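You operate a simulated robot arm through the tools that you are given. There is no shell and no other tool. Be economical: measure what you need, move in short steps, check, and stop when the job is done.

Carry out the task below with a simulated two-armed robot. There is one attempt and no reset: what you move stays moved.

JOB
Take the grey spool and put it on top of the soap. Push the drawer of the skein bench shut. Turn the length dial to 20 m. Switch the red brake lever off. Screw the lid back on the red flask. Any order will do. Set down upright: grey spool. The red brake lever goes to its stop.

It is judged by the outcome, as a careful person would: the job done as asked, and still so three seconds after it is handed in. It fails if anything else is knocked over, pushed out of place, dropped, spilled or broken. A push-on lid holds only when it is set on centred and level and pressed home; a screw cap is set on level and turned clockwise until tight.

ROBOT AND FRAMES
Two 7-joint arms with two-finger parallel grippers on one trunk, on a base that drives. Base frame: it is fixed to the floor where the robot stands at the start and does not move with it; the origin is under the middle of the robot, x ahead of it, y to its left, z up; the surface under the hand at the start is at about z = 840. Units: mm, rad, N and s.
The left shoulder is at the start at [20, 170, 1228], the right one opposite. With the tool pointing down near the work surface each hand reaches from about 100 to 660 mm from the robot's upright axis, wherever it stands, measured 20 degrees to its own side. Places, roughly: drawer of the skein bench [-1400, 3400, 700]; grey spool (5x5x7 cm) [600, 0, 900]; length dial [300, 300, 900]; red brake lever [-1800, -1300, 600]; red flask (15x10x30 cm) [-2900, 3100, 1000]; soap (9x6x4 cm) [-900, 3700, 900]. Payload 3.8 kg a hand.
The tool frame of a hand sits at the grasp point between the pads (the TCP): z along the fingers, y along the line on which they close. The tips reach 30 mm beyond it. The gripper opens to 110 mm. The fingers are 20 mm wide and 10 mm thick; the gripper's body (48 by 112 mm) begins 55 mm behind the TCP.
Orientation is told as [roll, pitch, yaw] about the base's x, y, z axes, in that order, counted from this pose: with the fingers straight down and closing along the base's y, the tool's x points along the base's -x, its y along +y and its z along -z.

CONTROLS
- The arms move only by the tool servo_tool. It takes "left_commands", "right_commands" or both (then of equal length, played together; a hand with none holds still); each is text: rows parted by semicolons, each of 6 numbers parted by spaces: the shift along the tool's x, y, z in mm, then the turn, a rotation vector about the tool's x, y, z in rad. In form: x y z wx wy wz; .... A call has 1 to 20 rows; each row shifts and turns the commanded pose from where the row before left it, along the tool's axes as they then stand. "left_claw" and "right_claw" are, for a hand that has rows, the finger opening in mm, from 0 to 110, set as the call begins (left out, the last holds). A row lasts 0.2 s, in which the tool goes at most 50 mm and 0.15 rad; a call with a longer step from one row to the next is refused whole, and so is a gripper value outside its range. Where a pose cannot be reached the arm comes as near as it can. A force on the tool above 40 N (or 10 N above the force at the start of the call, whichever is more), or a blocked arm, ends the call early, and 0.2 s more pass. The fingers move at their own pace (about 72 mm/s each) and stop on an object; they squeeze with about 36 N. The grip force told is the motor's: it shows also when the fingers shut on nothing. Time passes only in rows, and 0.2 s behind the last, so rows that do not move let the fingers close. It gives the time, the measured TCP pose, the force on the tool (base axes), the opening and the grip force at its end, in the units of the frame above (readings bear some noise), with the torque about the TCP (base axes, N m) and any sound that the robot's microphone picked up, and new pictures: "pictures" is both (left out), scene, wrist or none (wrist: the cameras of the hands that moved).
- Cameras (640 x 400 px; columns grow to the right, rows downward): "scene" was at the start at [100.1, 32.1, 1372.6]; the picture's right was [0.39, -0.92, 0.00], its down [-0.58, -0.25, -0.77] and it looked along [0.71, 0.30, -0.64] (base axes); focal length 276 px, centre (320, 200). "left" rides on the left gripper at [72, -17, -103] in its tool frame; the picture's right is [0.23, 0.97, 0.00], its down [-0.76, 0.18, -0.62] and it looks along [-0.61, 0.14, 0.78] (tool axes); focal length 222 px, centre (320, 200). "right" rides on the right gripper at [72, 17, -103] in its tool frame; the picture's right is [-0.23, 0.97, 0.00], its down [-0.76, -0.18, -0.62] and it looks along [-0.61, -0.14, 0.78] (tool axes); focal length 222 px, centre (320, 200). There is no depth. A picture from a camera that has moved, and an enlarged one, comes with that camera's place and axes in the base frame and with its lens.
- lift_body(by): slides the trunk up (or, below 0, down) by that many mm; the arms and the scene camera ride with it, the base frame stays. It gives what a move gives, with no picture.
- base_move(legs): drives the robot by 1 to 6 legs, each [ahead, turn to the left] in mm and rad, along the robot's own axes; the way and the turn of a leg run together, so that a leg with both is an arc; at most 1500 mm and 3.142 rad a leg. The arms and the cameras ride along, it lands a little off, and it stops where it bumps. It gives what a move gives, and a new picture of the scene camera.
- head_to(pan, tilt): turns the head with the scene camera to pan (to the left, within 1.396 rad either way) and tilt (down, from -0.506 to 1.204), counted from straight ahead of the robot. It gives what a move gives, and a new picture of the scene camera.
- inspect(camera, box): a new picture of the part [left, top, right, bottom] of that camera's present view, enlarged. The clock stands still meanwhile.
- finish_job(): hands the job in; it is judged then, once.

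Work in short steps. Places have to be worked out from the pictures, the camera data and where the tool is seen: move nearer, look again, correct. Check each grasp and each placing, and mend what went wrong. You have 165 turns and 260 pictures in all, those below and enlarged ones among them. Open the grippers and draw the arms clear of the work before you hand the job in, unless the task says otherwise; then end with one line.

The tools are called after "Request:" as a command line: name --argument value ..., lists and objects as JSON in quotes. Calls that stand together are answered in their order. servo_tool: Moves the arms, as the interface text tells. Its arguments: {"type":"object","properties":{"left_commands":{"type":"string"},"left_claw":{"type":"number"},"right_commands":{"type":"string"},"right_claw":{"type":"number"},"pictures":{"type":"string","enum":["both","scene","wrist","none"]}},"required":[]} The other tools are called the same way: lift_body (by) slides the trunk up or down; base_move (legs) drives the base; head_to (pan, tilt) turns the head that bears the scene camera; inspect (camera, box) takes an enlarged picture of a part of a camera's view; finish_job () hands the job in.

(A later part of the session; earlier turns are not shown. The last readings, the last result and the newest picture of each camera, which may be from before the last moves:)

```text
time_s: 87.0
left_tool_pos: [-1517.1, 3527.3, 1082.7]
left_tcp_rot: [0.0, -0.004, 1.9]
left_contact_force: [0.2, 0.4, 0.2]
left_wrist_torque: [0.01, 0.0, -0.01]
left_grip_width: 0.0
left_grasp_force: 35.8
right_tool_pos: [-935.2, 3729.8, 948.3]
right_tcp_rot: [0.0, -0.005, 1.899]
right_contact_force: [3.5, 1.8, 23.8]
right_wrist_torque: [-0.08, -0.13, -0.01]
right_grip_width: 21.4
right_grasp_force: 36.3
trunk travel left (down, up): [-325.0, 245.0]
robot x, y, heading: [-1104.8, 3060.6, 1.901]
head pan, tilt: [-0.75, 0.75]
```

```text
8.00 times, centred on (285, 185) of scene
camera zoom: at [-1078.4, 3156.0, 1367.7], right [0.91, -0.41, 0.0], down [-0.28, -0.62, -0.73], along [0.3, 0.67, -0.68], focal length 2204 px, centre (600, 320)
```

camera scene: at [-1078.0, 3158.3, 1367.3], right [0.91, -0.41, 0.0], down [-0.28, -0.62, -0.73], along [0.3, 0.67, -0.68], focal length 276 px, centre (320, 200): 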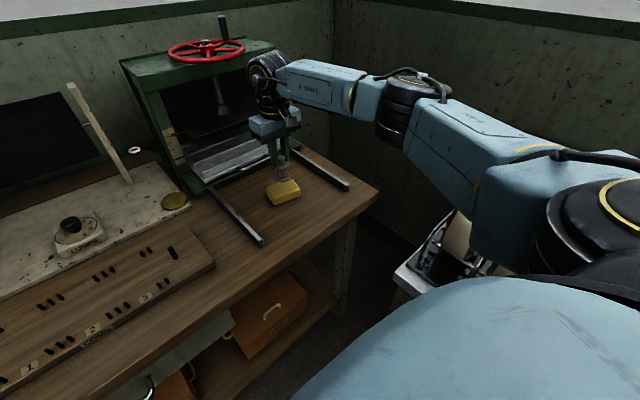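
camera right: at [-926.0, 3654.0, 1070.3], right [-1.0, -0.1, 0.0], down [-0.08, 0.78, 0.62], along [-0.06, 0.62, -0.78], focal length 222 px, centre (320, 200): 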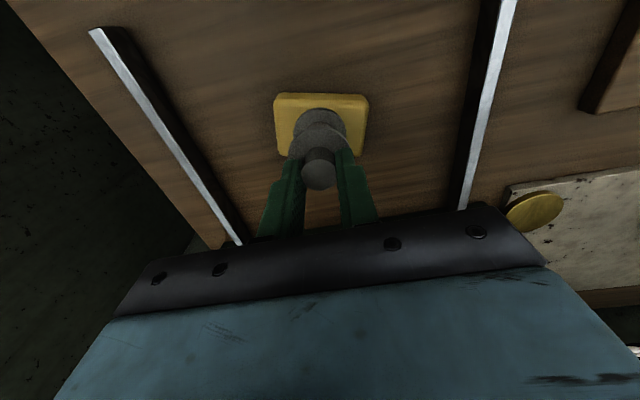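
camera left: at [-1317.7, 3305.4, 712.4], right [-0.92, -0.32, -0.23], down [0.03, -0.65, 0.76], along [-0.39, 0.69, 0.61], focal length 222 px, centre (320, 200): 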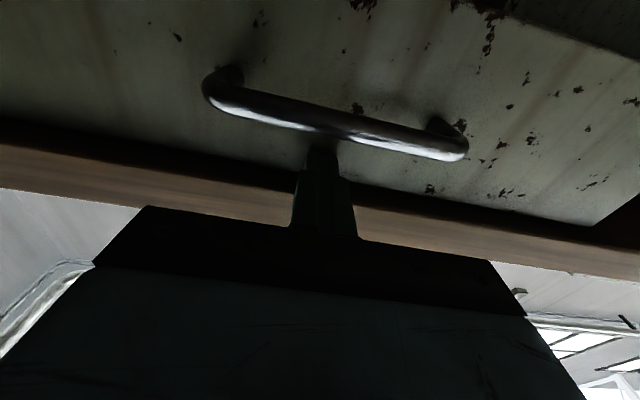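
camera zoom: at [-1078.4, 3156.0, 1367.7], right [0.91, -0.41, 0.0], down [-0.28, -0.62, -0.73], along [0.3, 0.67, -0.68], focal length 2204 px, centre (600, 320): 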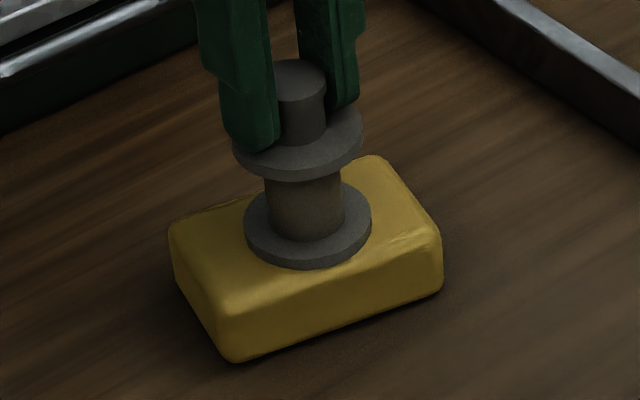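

Contact (24 N). I ease off, open gently and rise clear.

Request:
servo_tool --right_commands "0 0 -1.5 0 0 0;0 0 -1.3 0 0 0;0 0 0 0 0 0" --right_claw 0 --pictures "none"

Request:
servo_tool --right_commands "0 0 0 0 0 0;0 0 0 0 0 0;0 0 0 0 0 0;0 0 -10 0 0 0;0 0 -20 0 0 0;0 0 -30 0 0 0;0 0 -30 0 0 0;0 0 -30 0 0 0;0 0 0 0 0 0" --right_claw 50

Request:
inspect --camera "scene" --box '[250, 140, 320, 210]'

```text
time_s: 87.8
left_tool_pos: [-1515.8, 3527.9, 1082.2]
left_tcp_rot: [0.0, -0.004, 1.899]
left_contact_force: [-0.3, 0.1, -0.6]
left_wrist_torque: [0.01, 0.02, -0.01]
left_grip_width: 0.1
left_grasp_force: 35.8
right_tool_pos: [-935.2, 3728.2, 948.7]
right_tcp_rot: [0.0, -0.004, 1.902]
right_contact_force: [1.3, 3.0, 17.2]
right_wrist_torque: [0.21, 0.1, -0.03]
right_grip_width: 21.6
right_grasp_force: 36.0
trunk travel left (down, up): [-325.0, 245.0]
robot x, y, heading: [-1105.6, 3065.8, 1.9]
head pan, tilt: [-0.75, 0.75]
```

```text
time_s: 89.8
left_tool_pos: [-1517.0, 3528.7, 1081.3]
left_tcp_rot: [0.001, -0.003, 1.899]
left_contact_force: [0.1, -0.1, -0.2]
left_wrist_torque: [0.01, 0.01, -0.02]
left_grip_width: 0.1
left_grasp_force: 35.8
right_tool_pos: [-934.0, 3730.2, 1066.4]
right_tcp_rot: [0.0, 0.0, 1.898]
right_contact_force: [1.0, -0.5, -0.6]
right_wrist_torque: [0.03, 0.03, -0.04]
right_grip_width: 50.0
right_grasp_force: 0.0
trunk travel left (down, up): [-325.0, 245.0]
robot x, y, heading: [-1106.2, 3064.7, 1.905]
head pan, tilt: [-0.75, 0.75]
camera scene: at [-1077.9, 3158.6, 1367.3], right [0.91, -0.41, 0.0], down [-0.28, -0.62, -0.73], along [0.3, 0.67, -0.68], focal length 276 px, centre (320, 200)
camera right: at [-926.4, 3654.9, 1171.0], right [-1.0, -0.1, 0.0], down [-0.08, 0.78, 0.62], along [-0.06, 0.62, -0.78], focal length 222 px, centre (320, 200)
```

scene: 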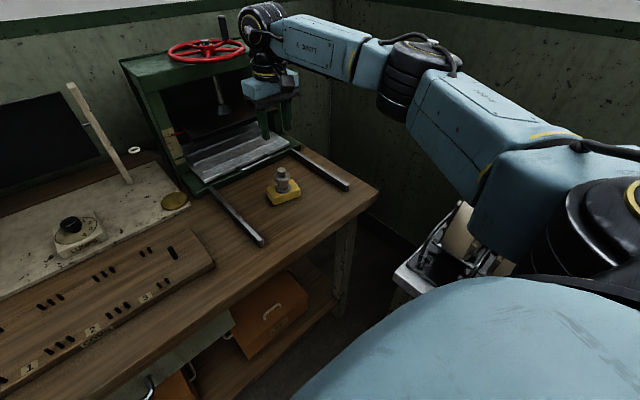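
right: 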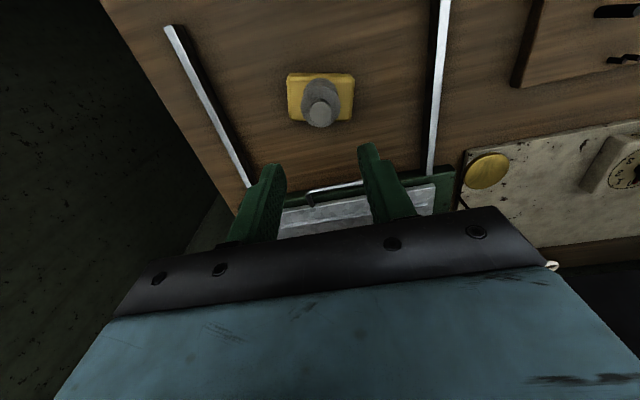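

```text
5.71 times, centred on (285, 175) of scene
camera zoom: at [-1077.9, 3158.6, 1367.3], right [0.91, -0.41, 0.0], down [-0.28, -0.62, -0.73], along [0.3, 0.67, -0.68], focal length 1574 px, centre (520, 343)
```

zoom: 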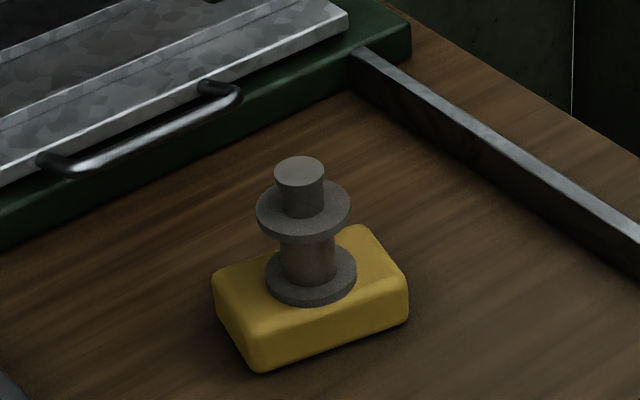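

The spool stands upright on the soap. I retract both arms, back away from the bench and look toward its left end for the red flask.

Request:
servo_tool --right_commands "0 0 -30 0 0 0;0 0 -30 0 0 0;0 0 -30 0 0 0;30 38 0 0 0 0;30 38 0 0 0 0;30 38 0 0 0 0;30 38 0 0 0 0;30 38 0 0 0 0;30 38 0 0 0 0;0 0 0 0 0 0" --left_commands "0 0 -20 0 0 0;0 0 -30 0 0 0;0 0 -30 0 0 0;40 0 0 0 0 0;40 0 0 0 0 0;40 0 0 0 0 0;40 0 0 0 0 0;0 0 0 0 0 0;0 0 0 0 0 0;0 0 0 0 0 0" --pictures "none"

Request:
base_move --legs '[[-400, 0]]'

Request:
head_to --pan 1.0 --tilt 0.4

```text
time_s: 92.0
left_tool_pos: [-1573.9, 3468.7, 1165.6]
left_tcp_rot: [0.002, -0.004, 1.899]
left_contact_force: [-0.3, 1.1, -1.2]
left_wrist_torque: [0.01, 0.01, 0.02]
left_grip_width: 0.0
left_grasp_force: 35.8
left hand out of reach, approached as far as the arm can: row 1, 2, 4, 5, 6, 7
right_tool_pos: [-1090.4, 3484.9, 1156.8]
right_tcp_rot: [0.0, -0.001, 1.898]
right_contact_force: [0.2, 0.1, 0.0]
right_wrist_torque: [-0.02, -0.01, 0.02]
right_grip_width: 50.1
right_grasp_force: 0.1
trunk travel left (down, up): [-325.0, 245.0]
robot x, y, heading: [-1103.1, 3067.3, 1.9]
head pan, tilt: [-0.75, 0.75]
```

```text
time_s: 94.5
left_tool_pos: [-1444.7, 3091.7, 1165.5]
left_tcp_rot: [0.001, -0.004, 1.893]
left_contact_force: [-0.8, -0.7, -0.3]
left_wrist_torque: [0.02, -0.01, 0.02]
left_grip_width: 0.0
left_grasp_force: 36.1
right_tool_pos: [-961.7, 3106.3, 1157.5]
right_tcp_rot: [0.0, 0.0, 1.897]
right_contact_force: [-0.4, -0.5, 0.7]
right_wrist_torque: [0.05, -0.05, 0.02]
right_grip_width: 50.1
right_grasp_force: 0.1
trunk travel left (down, up): [-325.0, 245.0]
robot x, y, heading: [-978.9, 2688.0, 1.893]
head pan, tilt: [-0.75, 0.75]
camera scene: at [-949.1, 2779.0, 1367.4], right [0.91, -0.41, 0.0], down [-0.28, -0.62, -0.73], along [0.3, 0.67, -0.68], focal length 276 px, centre (320, 200)
```

scene: 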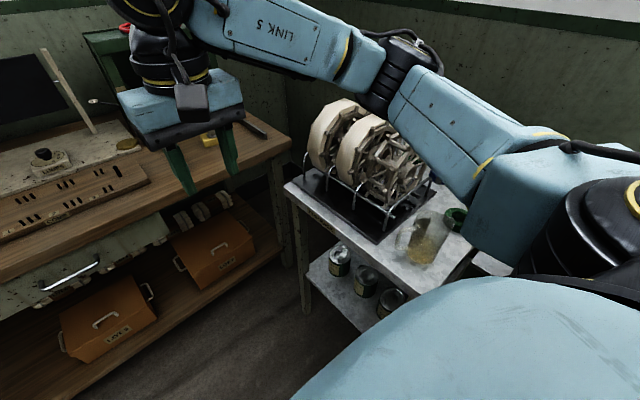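

```text
time_s: 96.2
left_tool_pos: [-1444.1, 3091.1, 1163.9]
left_tcp_rot: [0.002, -0.003, 1.894]
left_contact_force: [-0.1, -0.4, -0.5]
left_wrist_torque: [0.03, -0.01, -0.01]
left_grip_width: 0.0
left_grasp_force: 36.1
right_tool_pos: [-961.8, 3105.3, 1157.9]
right_tcp_rot: [0.0, 0.0, 1.897]
right_contact_force: [0.1, -0.4, 0.3]
right_wrist_torque: [0.03, -0.01, 0.02]
right_grip_width: 49.9
right_grasp_force: 0.0
trunk travel left (down, up): [-325.0, 245.0]
robot x, y, heading: [-977.4, 2687.0, 1.9]
head pan, tilt: [1.0, 0.4]
camera scene: at [-1073.4, 2726.8, 1398.4], right [0.24, 0.97, 0.0], down [0.38, -0.1, -0.92], along [-0.89, 0.23, -0.39], focal length 276 px, centre (320, 200)
```

scene: 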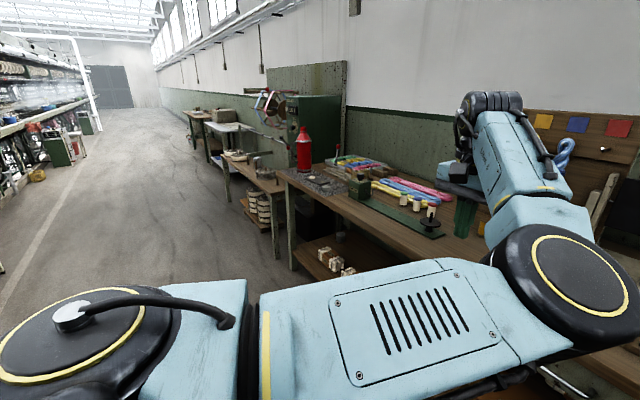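

The red flask stands at the bench's left end near (-2920, 3090). I enlarge it to find its lid.

Request:
inspect --camera "scene" --box '[230, 100, 460, 250]'

```text
2.67 times, centred on (345, 175) of scene
camera zoom: at [-1073.4, 2726.8, 1398.4], right [0.24, 0.97, 0.0], down [0.38, -0.1, -0.92], along [-0.89, 0.23, -0.39], focal length 735 px, centre (253, 267)
```

zoom: 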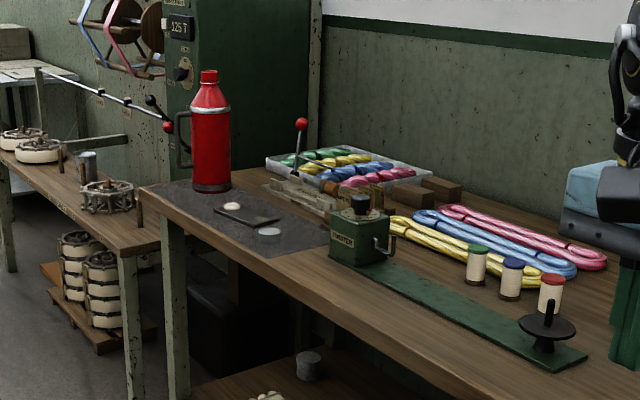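

I drive alongside the bench to stand about 600 mm before the flask.

Request:
base_move --legs '[[0, 1.32], [1000, 0], [654, 0], [0, -1.32]]'

Request:
head_to --pan 0.15 --tilt 0.65

```text
time_s: 111.2
left_tool_pos: [-3091.5, 2973.7, 1164.2]
left_tcp_rot: [0.002, -0.003, 1.889]
left_contact_force: [-0.2, -0.7, -0.2]
left_wrist_torque: [-0.01, 0.02, -0.06]
left_grip_width: 0.1
left_grasp_force: 36.2
right_tool_pos: [-2609.4, 2985.3, 1156.9]
right_tcp_rot: [0.0, -0.001, 1.89]
right_contact_force: [-0.8, -0.5, -0.1]
right_wrist_torque: [0.02, -0.01, 0.01]
right_grip_width: 50.3
right_grasp_force: 0.0
trunk travel left (down, up): [-325.0, 245.0]
robot x, y, heading: [-2625.6, 2562.3, 1.888]
head pan, tilt: [1.0, 0.4]
camera scene: at [-2722.8, 2606.3, 1398.5], right [0.25, 0.97, 0.0], down [0.38, -0.1, -0.92], along [-0.89, 0.23, -0.39], focal length 276 px, centre (320, 200)
```

scene: 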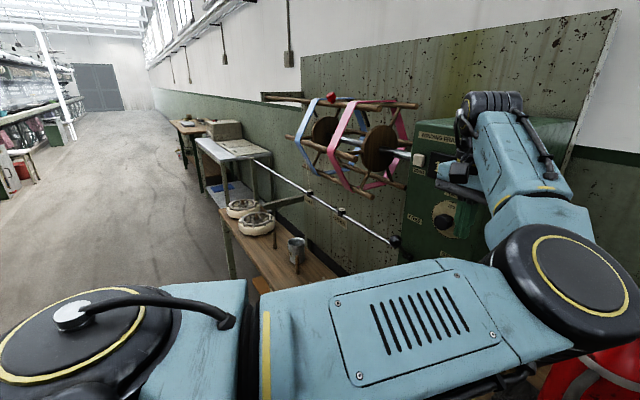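

```text
time_s: 112.4
left_tool_pos: [-3091.2, 2972.8, 1164.1]
left_tcp_rot: [0.001, -0.003, 1.889]
left_contact_force: [-0.1, -0.1, 0.9]
left_wrist_torque: [-0.01, 0.01, 0.01]
left_grip_width: 0.1
left_grasp_force: 36.0
right_tool_pos: [-2610.2, 2984.5, 1158.6]
right_tcp_rot: [-0.001, -0.001, 1.89]
right_contact_force: [0.9, -0.3, -0.5]
right_wrist_torque: [-0.03, -0.04, -0.01]
right_grip_width: 50.2
right_grasp_force: 0.0
trunk travel left (down, up): [-325.0, 245.0]
robot x, y, heading: [-2627.5, 2566.7, 1.889]
head pan, tilt: [0.15, 0.649]
camera scene: at [-2672.7, 2660.6, 1375.9], right [0.89, 0.45, 0.0], down [0.27, -0.54, -0.8], along [-0.36, 0.71, -0.6], focal length 276 px, centre (320, 200)
```

scene: 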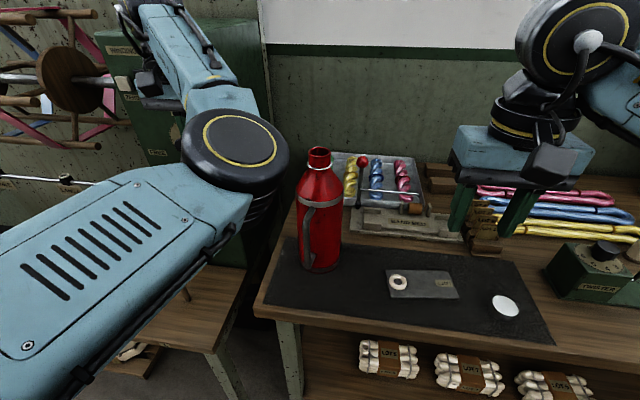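

Flask stands open on a mat; a white round thing lies near (505, 306). I enlarge.

Request:
inspect --camera "scene" --box '[370, 250, 550, 350]'

Request:
inspect --camera "scene" --box '[270, 130, 370, 290]'

```text
3.56 times, centred on (460, 300) of scene
camera zoom: at [-2672.7, 2660.6, 1375.9], right [0.89, 0.45, 0.0], down [0.27, -0.54, -0.8], along [-0.36, 0.71, -0.6], focal length 980 px, centre (-178, -156)
```

zoom: 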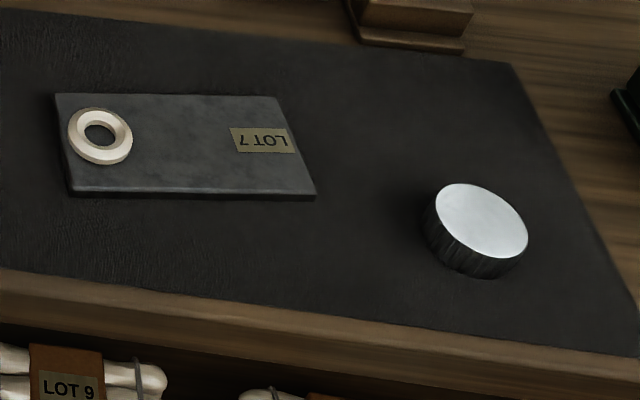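

```text
2.50 times, centred on (320, 210) of scene
camera zoom: at [-2672.7, 2660.6, 1375.9], right [0.89, 0.45, 0.0], down [0.27, -0.54, -0.8], along [-0.36, 0.71, -0.6], focal length 689 px, centre (320, 175)
```

zoom: 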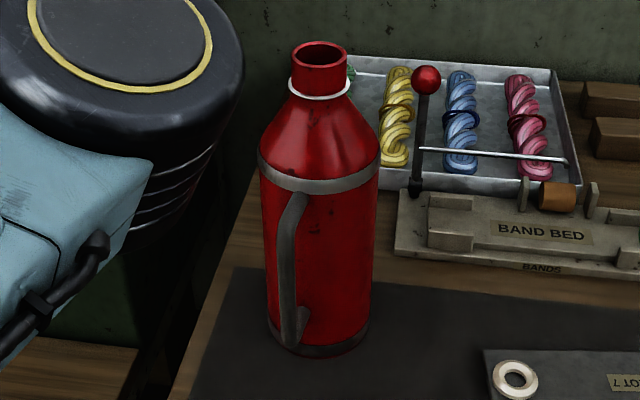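

The lid (knurled, about 60 mm, top up) lies near (-2478, 3118); the flask neck is at about (-2889, 3088, 1131). I take the right hand over the lid.

Request:
servo_tool --right_commands "-14.3 -27.8 29.7 0 0 0;-14.3 -27.8 29.7 0 0 0;-14.3 -27.8 29.7 0 0 0;-14.3 -27.8 29.7 0 0 0;-14.3 -27.8 29.7 0 0 0;-14.3 -27.8 29.7 0 0 0;0 0 0 0 0 0" --right_claw 100

Request:
inspect --camera "right" --box '[240, 40, 400, 200]'

```text
time_s: 114.0
left_tool_pos: [-3092.6, 2973.0, 1164.4]
left_tcp_rot: [-0.001, -0.004, 1.888]
left_contact_force: [0.5, 0.0, 0.9]
left_wrist_torque: [0.0, -0.01, -0.01]
left_grip_width: 0.0
left_grasp_force: 35.7
right_tool_pos: [-2477.1, 3119.2, 978.0]
right_tcp_rot: [0.001, -0.001, 1.891]
right_contact_force: [-0.2, -0.7, 0.2]
right_wrist_torque: [-0.02, 0.02, -0.02]
right_grip_width: 100.2
right_grasp_force: 0.1
trunk travel left (down, up): [-325.0, 245.0]
robot x, y, heading: [-2625.5, 2568.0, 1.894]
head pan, tilt: [0.15, 0.649]
camera scene: at [-2672.9, 2660.3, 1376.0], right [0.89, 0.45, 0.0], down [0.27, -0.54, -0.8], along [-0.36, 0.71, -0.6], focal length 276 px, centre (320, 200)
camera right: at [-2470.5, 3044.3, 1082.5], right [-1.0, -0.09, 0.0], down [-0.07, 0.78, 0.62], along [-0.06, 0.62, -0.78], focal length 222 px, centre (320, 200)
```

scene: 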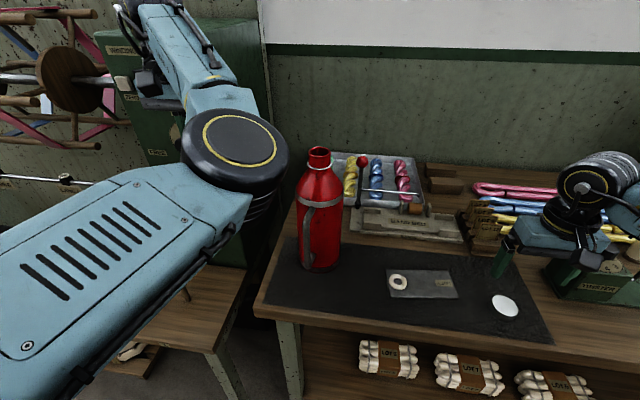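
right: 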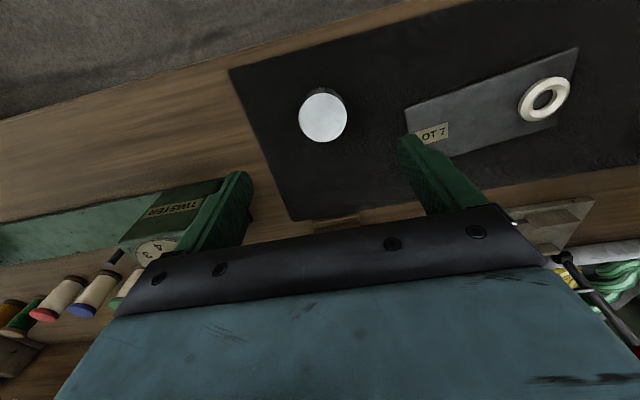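

```text
2.50 times, centred on (320, 120) of right
camera zoom: at [-2470.5, 3044.3, 1082.5], right [-1.0, -0.09, 0.0], down [-0.07, 0.78, 0.62], along [-0.06, 0.62, -0.78], focal length 555 px, centre (320, 400)
```

zoom: 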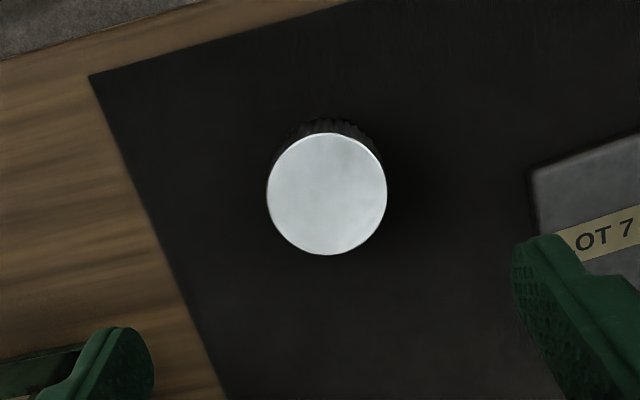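

Lid top centre (-2480, 3115, 864), diameter about 47 mm. I lower around it and close.

Request:
servo_tool --right_commands "2.6 4 0 0 0 0;0 0 25 0 0 0;0 0 25 0 0 0;0 0 25 0 0 0;0 0 20 0 0 0;0 0 9 0 0 0" --right_claw 76 --pictures "wrist"

```text
time_s: 115.4
left_tool_pos: [-3091.5, 2972.3, 1163.7]
left_tcp_rot: [0.003, -0.003, 1.889]
left_contact_force: [0.3, -0.6, 1.0]
left_wrist_torque: [0.01, -0.01, 0.02]
left_grip_width: 0.1
left_grasp_force: 35.9
right_tool_pos: [-2480.7, 3114.7, 874.0]
right_tcp_rot: [-0.001, 0.0, 1.891]
right_contact_force: [0.2, 0.1, 0.6]
right_wrist_torque: [-0.03, 0.02, 0.0]
right_grip_width: 76.1
right_grasp_force: 0.0
trunk travel left (down, up): [-325.0, 245.0]
robot x, y, heading: [-2629.1, 2565.8, 1.891]
head pan, tilt: [0.15, 0.649]
camera right: at [-2474.1, 3040.9, 978.2], right [-1.0, -0.09, 0.0], down [-0.07, 0.78, 0.62], along [-0.06, 0.62, -0.78], focal length 222 px, centre (320, 200)
```

right: 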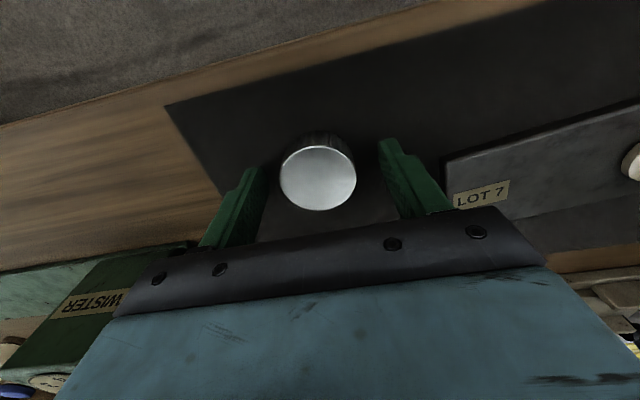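

Well centred. I close on the lid and lift it.

Request:
servo_tool --right_commands "0 0 0 0 0 0;0 0 0 0 0 0;0 0 0 0 0 0;0 0 0 0 0 0" --right_claw 0 --pictures "none"

Request:
servo_tool --right_commands "0 0 -10 0 0 0;0 0 -30 0 0 0;0 0 -40 0 0 0;0 0 -40 0 0 0;0 0 -40 0 0 0;0 0 -40 0 0 0;0 0 -40 0 0 0;0 0 -40 0 0 0;0 0 -20 0 0 0;0 0 0 0 0 0" --right_claw 0

```text
time_s: 116.4
left_tool_pos: [-3090.8, 2972.5, 1163.6]
left_tcp_rot: [0.001, -0.004, 1.889]
left_contact_force: [0.1, 0.3, 0.2]
left_wrist_torque: [0.0, -0.02, 0.01]
left_grip_width: 0.2
left_grasp_force: 36.1
right_tool_pos: [-2480.3, 3115.1, 874.5]
right_tcp_rot: [0.0, 0.001, 1.891]
right_contact_force: [0.1, 0.7, -0.6]
right_wrist_torque: [-0.02, -0.03, 0.02]
right_grip_width: 46.4
right_grasp_force: 36.4
trunk travel left (down, up): [-325.0, 245.0]
robot x, y, heading: [-2626.8, 2566.7, 1.89]
head pan, tilt: [0.15, 0.649]
```

```text
time_s: 118.6
left_tool_pos: [-3091.4, 2974.0, 1163.5]
left_tcp_rot: [0.001, -0.003, 1.889]
left_contact_force: [1.3, -0.7, 0.1]
left_wrist_torque: [0.0, 0.03, 0.03]
left_grip_width: 0.1
left_grasp_force: 35.9
right_tool_pos: [-2482.4, 3113.3, 1174.9]
right_tcp_rot: [-0.001, 0.002, 1.891]
right_contact_force: [-0.2, 0.2, -1.0]
right_wrist_torque: [0.0, -0.02, 0.01]
right_grip_width: 46.4
right_grasp_force: 35.9
trunk travel left (down, up): [-325.0, 245.0]
robot x, y, heading: [-2629.3, 2560.6, 1.888]
head pan, tilt: [0.15, 0.649]
camera scene: at [-2672.6, 2660.8, 1375.9], right [0.89, 0.45, 0.0], down [0.27, -0.54, -0.8], along [-0.36, 0.71, -0.6], focal length 276 px, centre (320, 200)
camera right: at [-2474.6, 3040.2, 1279.0], right [-1.0, -0.09, 0.0], down [-0.07, 0.78, 0.62], along [-0.06, 0.62, -0.78], focal length 222 px, centre (320, 200)
```

scene: 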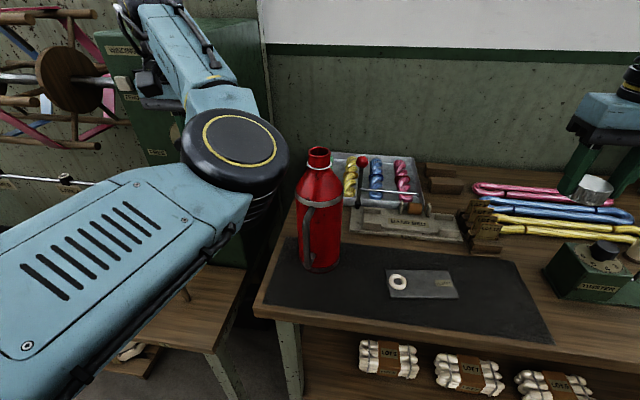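
right: 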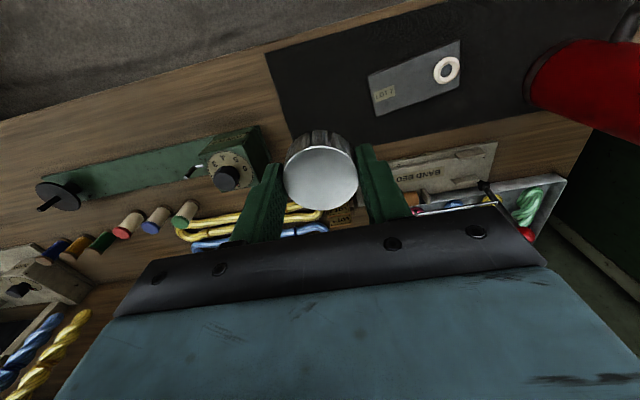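

Lid held (46 mm). I move the left arm out of the way and raise the trunk so the right hand can work above the flask neck.

Request:
servo_tool --left_commands "28 14 0 0 0 0;28 14 0 0 0 0;28 14 0 0 0 0;28 14 0 0 0 0;28 14 0 0 0 0;28 14 0 0 0 0;28 14 0 0 0 0;0 0 0 0 0 0" --left_claw 0 --pictures "none"

Request:
lift_body --by 200

Request:
head_to --pan 0.15 --tilt 0.75

```text
time_s: 120.4
left_tool_pos: [-3139.0, 2762.6, 1163.0]
left_tcp_rot: [0.002, -0.001, 1.888]
left_contact_force: [0.0, 0.2, 0.0]
left_wrist_torque: [-0.05, -0.01, 0.0]
left_grip_width: 0.2
left_grasp_force: 35.9
left hand out of reach, approached as far as the arm can: row 1, 2
right_tool_pos: [-2482.2, 3114.4, 1174.2]
right_tcp_rot: [0.0, 0.0, 1.891]
right_contact_force: [-0.2, 0.5, -0.8]
right_wrist_torque: [-0.02, 0.01, -0.01]
right_grip_width: 46.3
right_grasp_force: 36.2
trunk travel left (down, up): [-325.0, 245.0]
robot x, y, heading: [-2627.6, 2564.8, 1.892]
head pan, tilt: [0.15, 0.649]
```

```text
time_s: 122.5
left_tool_pos: [-3139.8, 2762.4, 1362.9]
left_tcp_rot: [0.001, -0.003, 1.888]
left_contact_force: [0.0, -0.5, -0.4]
left_wrist_torque: [0.05, -0.04, -0.01]
left_grip_width: 0.0
left_grasp_force: 36.5
right_tool_pos: [-2482.8, 3115.9, 1374.6]
right_tcp_rot: [0.0, 0.0, 1.891]
right_contact_force: [-0.9, -0.4, -0.4]
right_wrist_torque: [0.02, 0.04, 0.04]
right_grip_width: 46.2
right_grasp_force: 35.5
trunk travel left (down, up): [-525.0, 45.0]
robot x, y, heading: [-2628.3, 2567.9, 1.891]
head pan, tilt: [0.15, 0.649]
```

```text
time_s: 123.2
left_tool_pos: [-3139.6, 2763.1, 1363.5]
left_tcp_rot: [0.002, -0.003, 1.89]
left_contact_force: [0.5, 0.3, 0.0]
left_wrist_torque: [0.0, -0.01, -0.01]
left_grip_width: 0.0
left_grasp_force: 35.7
right_tool_pos: [-2481.9, 3114.5, 1374.6]
right_tcp_rot: [-0.001, -0.002, 1.891]
right_contact_force: [0.2, -0.4, -1.3]
right_wrist_torque: [0.0, 0.01, 0.0]
right_grip_width: 46.5
right_grasp_force: 36.2
trunk travel left (down, up): [-525.0, 45.0]
robot x, y, heading: [-2626.2, 2562.5, 1.894]
head pan, tilt: [0.15, 0.75]
camera scene: at [-2670.8, 2657.1, 1567.3], right [0.89, 0.45, 0.0], down [0.31, -0.61, -0.73], along [-0.33, 0.65, -0.68], focal length 276 px, centre (320, 200)
```

scene: 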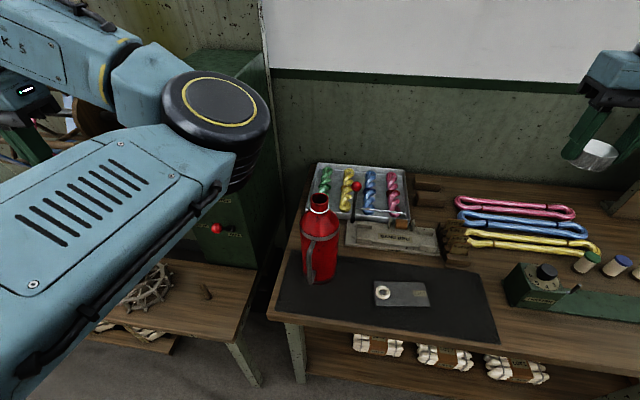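

I enlarge the flask neck to triangulate with the earlier view.

Request:
inspect --camera "scene" --box '[290, 180, 350, 220]'

```text
10.00 times, centred on (320, 200) of scene
camera zoom: at [-2670.8, 2657.1, 1567.3], right [0.89, 0.45, 0.0], down [0.31, -0.61, -0.73], along [-0.33, 0.65, -0.68], focal length 2755 px, centre (320, 200)
```

zoom: 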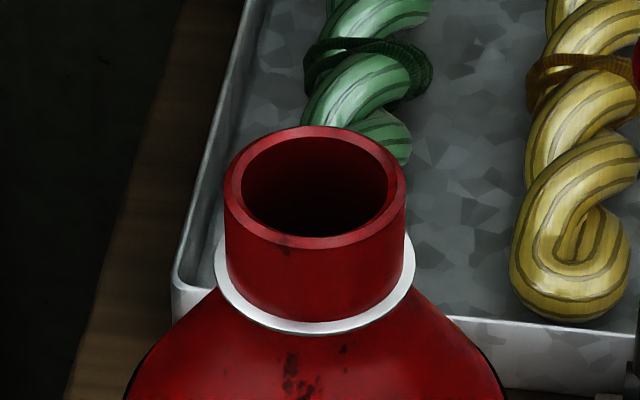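

Neck top is at about (-2879, 3065, 1143), 41 mm across. I carry the lid above it.

Request:
servo_tool --right_commands "-7.8 39.3 11.4 0 0 0;-7.8 39.3 11.4 0 0 0;-7.8 39.3 11.4 0 0 0;-7.8 39.3 11.4 0 0 0;-7.8 39.3 11.4 0 0 0;-7.8 39.3 11.4 0 0 0;-7.8 39.3 11.4 0 0 0;-7.8 39.3 11.4 0 0 0;-7.8 39.3 11.4 0 0 0;-7.8 39.3 11.4 0 0 0;0 0 0 0 0 0" --right_claw 0

Request:
inspect --camera "right" --box '[240, 80, 400, 220]'

Request:
inspect --camera "scene" --box '[270, 120, 370, 230]'

```text
time_s: 125.6
left_tool_pos: [-3136.3, 2765.0, 1363.7]
left_tcp_rot: [0.003, -0.001, 1.888]
left_contact_force: [0.5, 0.0, 0.7]
left_wrist_torque: [-0.01, 0.06, 0.01]
left_grip_width: 0.0
left_grasp_force: 36.0
right_tool_pos: [-2875.3, 3066.6, 1261.0]
right_tcp_rot: [0.004, 0.001, 1.891]
right_contact_force: [0.9, -0.1, -0.2]
right_wrist_torque: [-0.03, 0.01, -0.01]
right_grip_width: 46.6
right_grasp_force: 36.2
trunk travel left (down, up): [-525.0, 45.0]
robot x, y, heading: [-2623.8, 2559.7, 1.892]
head pan, tilt: [0.15, 0.75]
camera scene: at [-2668.3, 2658.8, 1567.3], right [0.89, 0.45, 0.0], down [0.31, -0.61, -0.73], along [-0.33, 0.65, -0.68], focal length 276 px, centre (320, 200)
camera right: at [-2869.1, 2992.0, 1363.6], right [-1.0, -0.09, 0.0], down [-0.07, 0.78, 0.62], along [-0.06, 0.62, -0.78], focal length 222 px, centre (320, 200)
```

scene: 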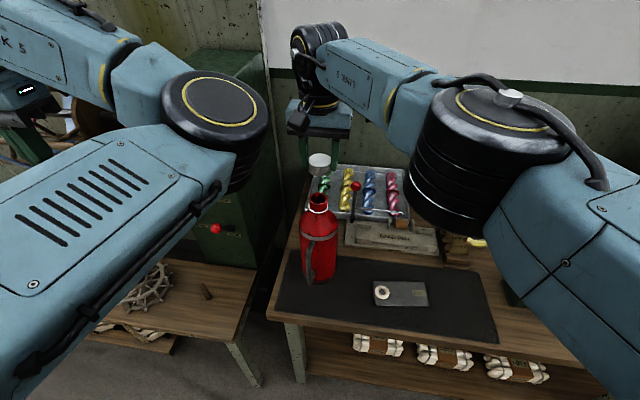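
right: 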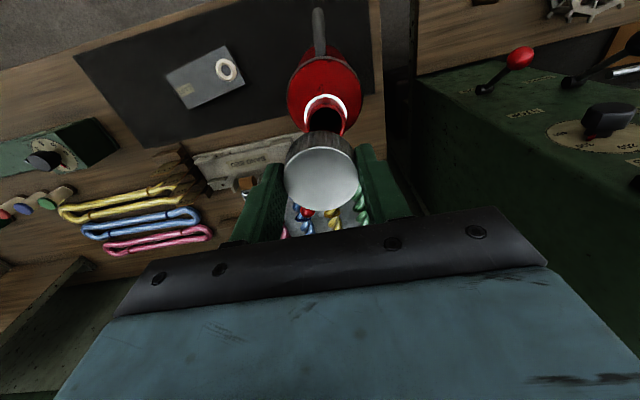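

```text
2.86 times, centred on (320, 150) of right
camera zoom: at [-2869.1, 2992.0, 1363.6], right [-1.0, -0.09, 0.0], down [-0.07, 0.78, 0.62], along [-0.06, 0.62, -0.78], focal length 635 px, centre (320, 343)
```

zoom: 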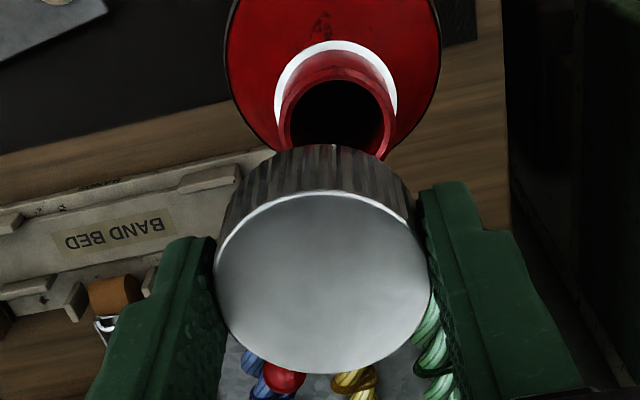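

```text
3.64 times, centred on (320, 175) of scene
camera zoom: at [-2668.3, 2658.8, 1567.3], right [0.89, 0.45, 0.0], down [0.31, -0.61, -0.73], along [-0.33, 0.65, -0.68], focal length 1002 px, centre (320, 291)
```

zoom: 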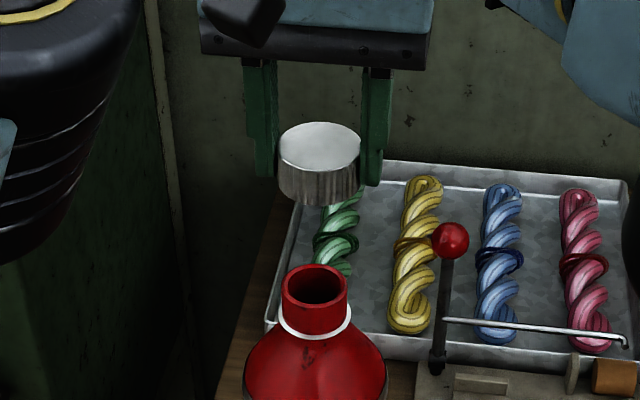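

Neck top refined to (-2881.5, 3066.5, 1142). I align, pre-rotate the hand counter-clockwise for a long clockwise turn, and lower to just above.

Request:
servo_tool --right_commands "-2 5.9 0 0 0 0;0 0 0 0 0 -0.15;0 0 0 0 0 -0.15;0 0 0 0 0 -0.15;0 0 0 0 0 -0.15;0 0 0 0 0 -0.15;0 0 0 0 0 -0.15;0 0 0 0 0 -0.15;0 0 0 0 0 -0.15;0 0 0 0 0 -0.15;0 0 20 0 0 0;0 0 20 0 0 0;0 0 16 0 0 0;0 0 0 0 0 0" --right_claw 0

Request:
inspect --camera "scene" --box '[270, 120, 370, 230]'

Request:
inspect --camera "right" --box '[240, 80, 400, 220]'

```text
time_s: 128.6
left_tool_pos: [-3140.1, 2762.8, 1364.1]
left_tcp_rot: [0.001, -0.004, 1.888]
left_contact_force: [0.3, 0.5, -0.1]
left_wrist_torque: [0.03, 0.0, 0.01]
left_grip_width: 0.2
left_grasp_force: 35.7
right_tool_pos: [-2846.1, 3068.4, 1211.5]
right_tcp_rot: [0.0, -0.004, 2.641]
right_contact_force: [0.4, -0.2, -0.8]
right_wrist_torque: [0.01, 0.01, 0.02]
right_grip_width: 46.2
right_grasp_force: 35.6
right hand out of reach, approached as far as the arm can: row 1, 6, 7, 8, 9, 10
trunk travel left (down, up): [-525.0, 45.0]
robot x, y, heading: [-2631.5, 2563.0, 1.892]
head pan, tilt: [0.15, 0.75]
camera scene: at [-2670.9, 2657.0, 1567.3], right [0.89, 0.45, 0.0], down [0.31, -0.61, -0.73], along [-0.33, 0.65, -0.68], focal length 276 px, centre (320, 200)
camera right: at [-2789.7, 3017.9, 1314.2], right [-0.67, -0.75, 0.0], down [-0.58, 0.52, 0.63], along [-0.47, 0.42, -0.78], focal length 222 px, centre (320, 200)
```

scene: 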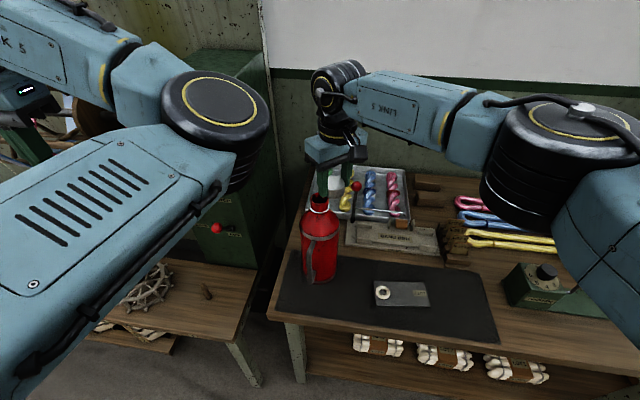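
right: 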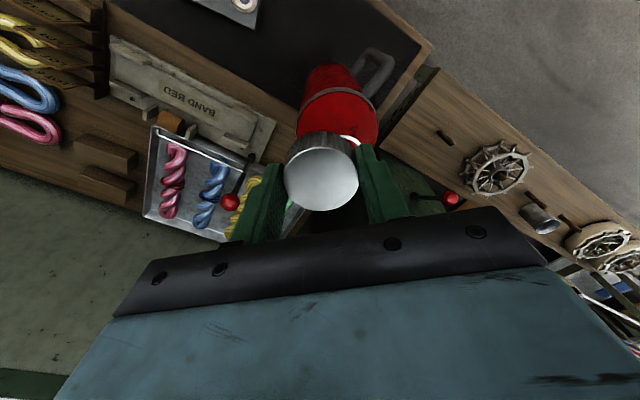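

```text
3.64 times, centred on (320, 175) of scene
camera zoom: at [-2670.9, 2657.0, 1567.3], right [0.89, 0.45, 0.0], down [0.31, -0.61, -0.73], along [-0.33, 0.65, -0.68], focal length 1002 px, centre (320, 291)
```

zoom: 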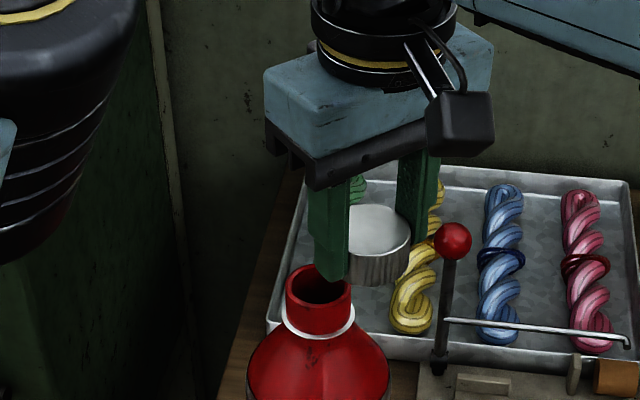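

```text
2.86 times, centred on (320, 150) of right
camera zoom: at [-2789.7, 3017.9, 1314.2], right [-0.67, -0.75, 0.0], down [-0.58, 0.52, 0.63], along [-0.47, 0.42, -0.78], focal length 635 px, centre (320, 343)
```

zoom: 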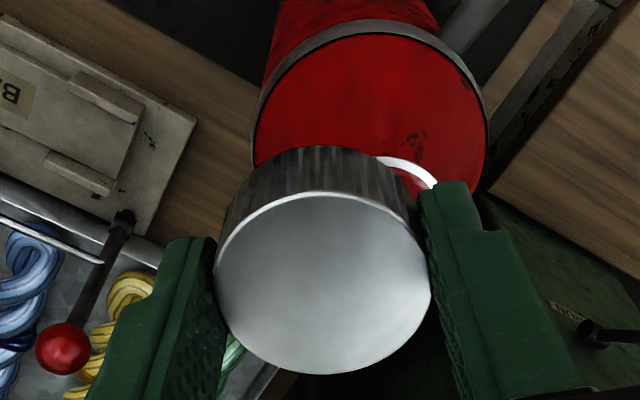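

At this cross-body spot the turned hand is out of reach. I raise the hand, undo the turn, and shift the robot about 250 mm left so the flask comes before the right arm.

Request:
servo_tool --right_commands "0 0 -30 0 0 0;0 0 -30 0 0 0;0 0 -30 0 0 0;0 0 -20 0 0 0;0 0 0 0 0 0.15;0 0 0 0 0 0.15;0 0 0 0 0 0.15;0 0 0 0 0 0.15;0 0 0 0 0 0.15;0 0 0 0 0 0.15;0 0 0 0 0 0.15;0 0 0 0 0 0.15;0 0 0 0 0 0.15;40 -30 0 0 0 0;40 -30 0 0 0 0;40 -30 0 0 0 0;0 0 0 0 0 0" --right_claw 0 --pictures "none"

Request:
base_move --legs '[[0, -0.7], [-390, 0], [0, 0.7]]'

```text
time_s: 132.2
left_tool_pos: [-3140.2, 2763.2, 1363.2]
left_tcp_rot: [0.001, -0.004, 1.889]
left_contact_force: [0.8, 0.7, 0.1]
left_wrist_torque: [0.02, 0.01, -0.02]
left_grip_width: 0.0
left_grasp_force: 35.6
right_tool_pos: [-2784.0, 2932.4, 1280.5]
right_tcp_rot: [0.003, 0.001, 1.294]
right_contact_force: [-0.5, 0.7, 0.4]
right_wrist_torque: [-0.02, 0.0, 0.02]
right_grip_width: 46.2
right_grasp_force: 36.4
right hand out of reach, approached as far as the arm can: row 3, 4
trunk travel left (down, up): [-525.0, 45.0]
robot x, y, heading: [-2632.0, 2566.7, 1.891]
head pan, tilt: [0.15, 0.75]
```

```text
time_s: 138.4
left_tool_pos: [-3284.1, 2401.5, 1362.9]
left_tcp_rot: [0.002, -0.003, 1.888]
left_contact_force: [-0.2, -0.7, -0.2]
left_wrist_torque: [0.01, 0.04, 0.02]
left_grip_width: 0.2
left_grasp_force: 36.4
right_tool_pos: [-2928.5, 2567.5, 1280.6]
right_tcp_rot: [0.0, 0.0, 1.294]
right_contact_force: [-0.3, 0.2, -0.3]
right_wrist_torque: [0.02, 0.02, -0.02]
right_grip_width: 46.4
right_grasp_force: 36.2
trunk travel left (down, up): [-525.0, 45.0]
robot x, y, heading: [-2772.6, 2204.5, 1.886]
head pan, tilt: [0.15, 0.75]
camera scene: at [-2815.2, 2293.8, 1567.3], right [0.89, 0.45, 0.0], down [0.31, -0.61, -0.73], along [-0.33, 0.65, -0.68], focal length 276 px, centre (320, 200)
```

scene: 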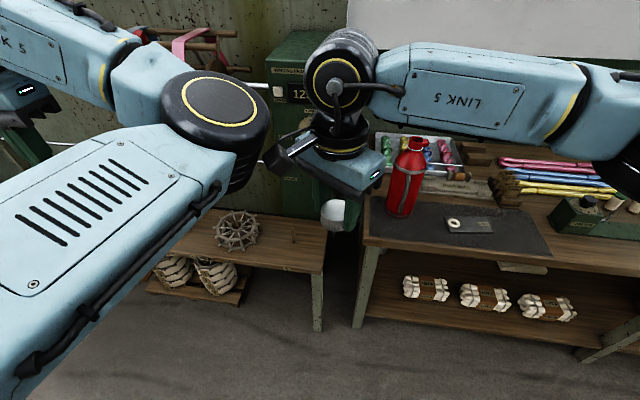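

I drive 340 mm forward so the flask sits about 510 mm ahead and 165 mm right.

Request:
base_move --legs '[[340, 0]]'

Request:
head_to --pan -0.3 --tilt 0.75

```text
time_s: 140.6
left_tool_pos: [-3389.7, 2723.1, 1364.4]
left_tcp_rot: [0.001, -0.004, 1.889]
left_contact_force: [0.1, 0.4, -0.4]
left_wrist_torque: [-0.01, 0.02, -0.01]
left_grip_width: 0.0
left_grasp_force: 35.7
right_tool_pos: [-3035.2, 2890.7, 1280.8]
right_tcp_rot: [0.004, 0.0, 1.297]
right_contact_force: [-0.2, 0.4, -0.1]
right_wrist_torque: [0.03, 0.03, -0.01]
right_grip_width: 46.4
right_grasp_force: 36.0
trunk travel left (down, up): [-525.0, 45.0]
robot x, y, heading: [-2876.8, 2522.8, 1.885]
head pan, tilt: [0.15, 0.75]
camera scene: at [-2921.6, 2617.0, 1567.4], right [0.89, 0.45, 0.0], down [0.31, -0.61, -0.73], along [-0.33, 0.65, -0.68], focal length 276 px, centre (320, 200)
```

scene: 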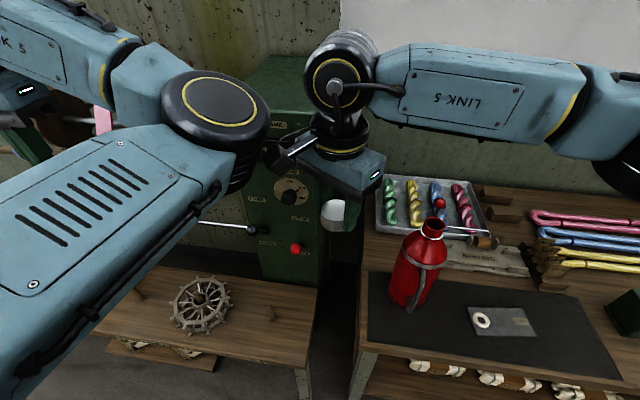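

```text
time_s: 141.5
left_tool_pos: [-3389.6, 2721.6, 1365.2]
left_tcp_rot: [0.001, -0.004, 1.887]
left_contact_force: [-0.3, -0.3, 0.5]
left_wrist_torque: [0.0, -0.02, 0.01]
left_grip_width: 0.0
left_grasp_force: 35.8
right_tool_pos: [-3035.7, 2890.5, 1281.2]
right_tcp_rot: [0.004, 0.002, 1.296]
right_contact_force: [-0.4, 0.3, -0.1]
right_wrist_torque: [-0.01, -0.01, 0.01]
right_grip_width: 46.5
right_grasp_force: 36.4
trunk travel left (down, up): [-525.0, 45.0]
robot x, y, heading: [-2877.0, 2523.2, 1.891]
head pan, tilt: [-0.3, 0.75]
camera scene: at [-2885.7, 2625.6, 1567.4], right [1.0, 0.02, 0.0], down [0.01, -0.68, -0.73], along [-0.01, 0.73, -0.68], focal length 276 px, centre (320, 200)
```

scene: 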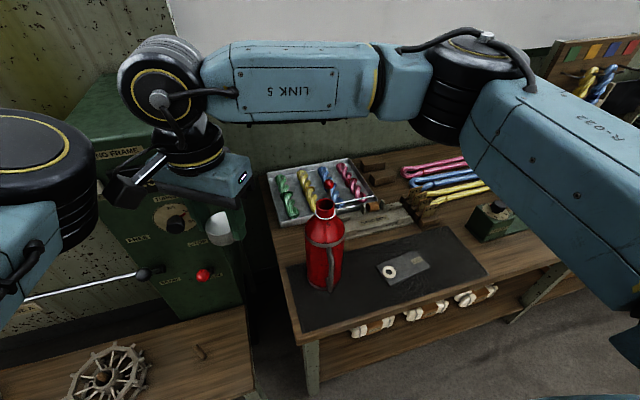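

I bring the lid over the neck and then swing the hand counter-clockwise to about +1.2 rad relative to the robot.

Request:
servo_tool --right_commands "-30.2 -14.4 3 0 0 0;-30.2 -14.4 3 0 0 0;-30.2 -14.4 3 0 0 0;-30.2 -14.4 3 0 0 0;-30.2 -14.4 3 0 0 0;-30.2 -14.4 3 0 0 0;-30.2 -14.4 3 0 0 0;0 0 0 0 0 -0.15;0 0 0 0 0 -0.15;0 0 0 0 0 -0.15;0 0 0 0 0 -0.15;0 0 0 0 0 -0.15;0 0 0 0 0 -0.15;0 0 0 0 0 -0.15;0 0 0 0 0 -0.15;0 0 0 0 0 -0.15;0 0 0 0 0 -0.15;0 0 0 0 0 -0.15;0 0 0 0 0 -0.15;0 0 0 0 0 0" --right_claw 0

```text
time_s: 145.7
left_tool_pos: [-3389.0, 2723.7, 1362.6]
left_tcp_rot: [0.001, -0.003, 1.889]
left_contact_force: [-2.1, 0.3, -0.1]
left_wrist_torque: [0.01, -0.02, 0.01]
left_grip_width: 0.2
left_grasp_force: 36.5
right_tool_pos: [-2850.0, 3027.5, 1260.7]
right_tcp_rot: [0.004, -0.003, 2.77]
right_contact_force: [-0.7, 1.0, -0.1]
right_wrist_torque: [-0.03, -0.04, 0.0]
right_grip_width: 46.5
right_grasp_force: 36.9
right hand out of reach, approached as far as the arm can: row 17, 18, 19
trunk travel left (down, up): [-525.0, 45.0]
robot x, y, heading: [-2880.7, 2522.9, 1.891]
head pan, tilt: [-0.3, 0.75]
camera scene: at [-2886.6, 2626.4, 1567.3], right [1.0, 0.02, 0.0], down [0.01, -0.68, -0.73], along [-0.01, 0.73, -0.68], focal length 276 px, centre (320, 200)
camera right: at [-2788.5, 2985.1, 1364.5], right [-0.57, -0.82, 0.0], down [-0.64, 0.44, 0.62], along [-0.52, 0.35, -0.78], focal length 222 px, centre (320, 200)
```

scene: 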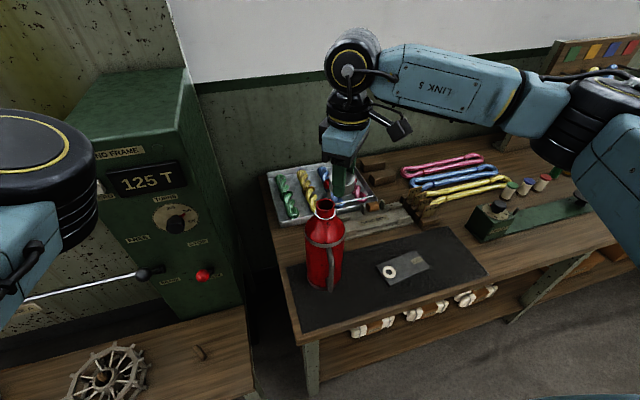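
right: 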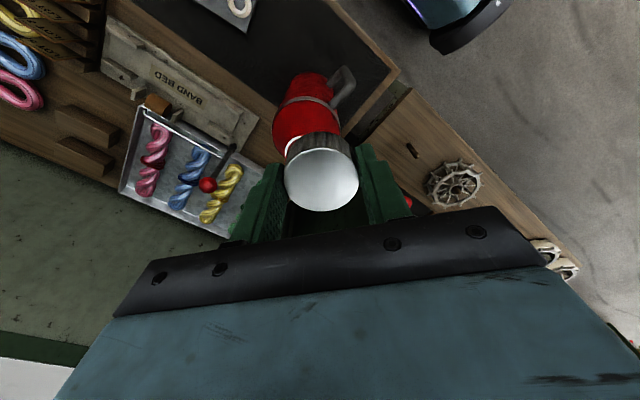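

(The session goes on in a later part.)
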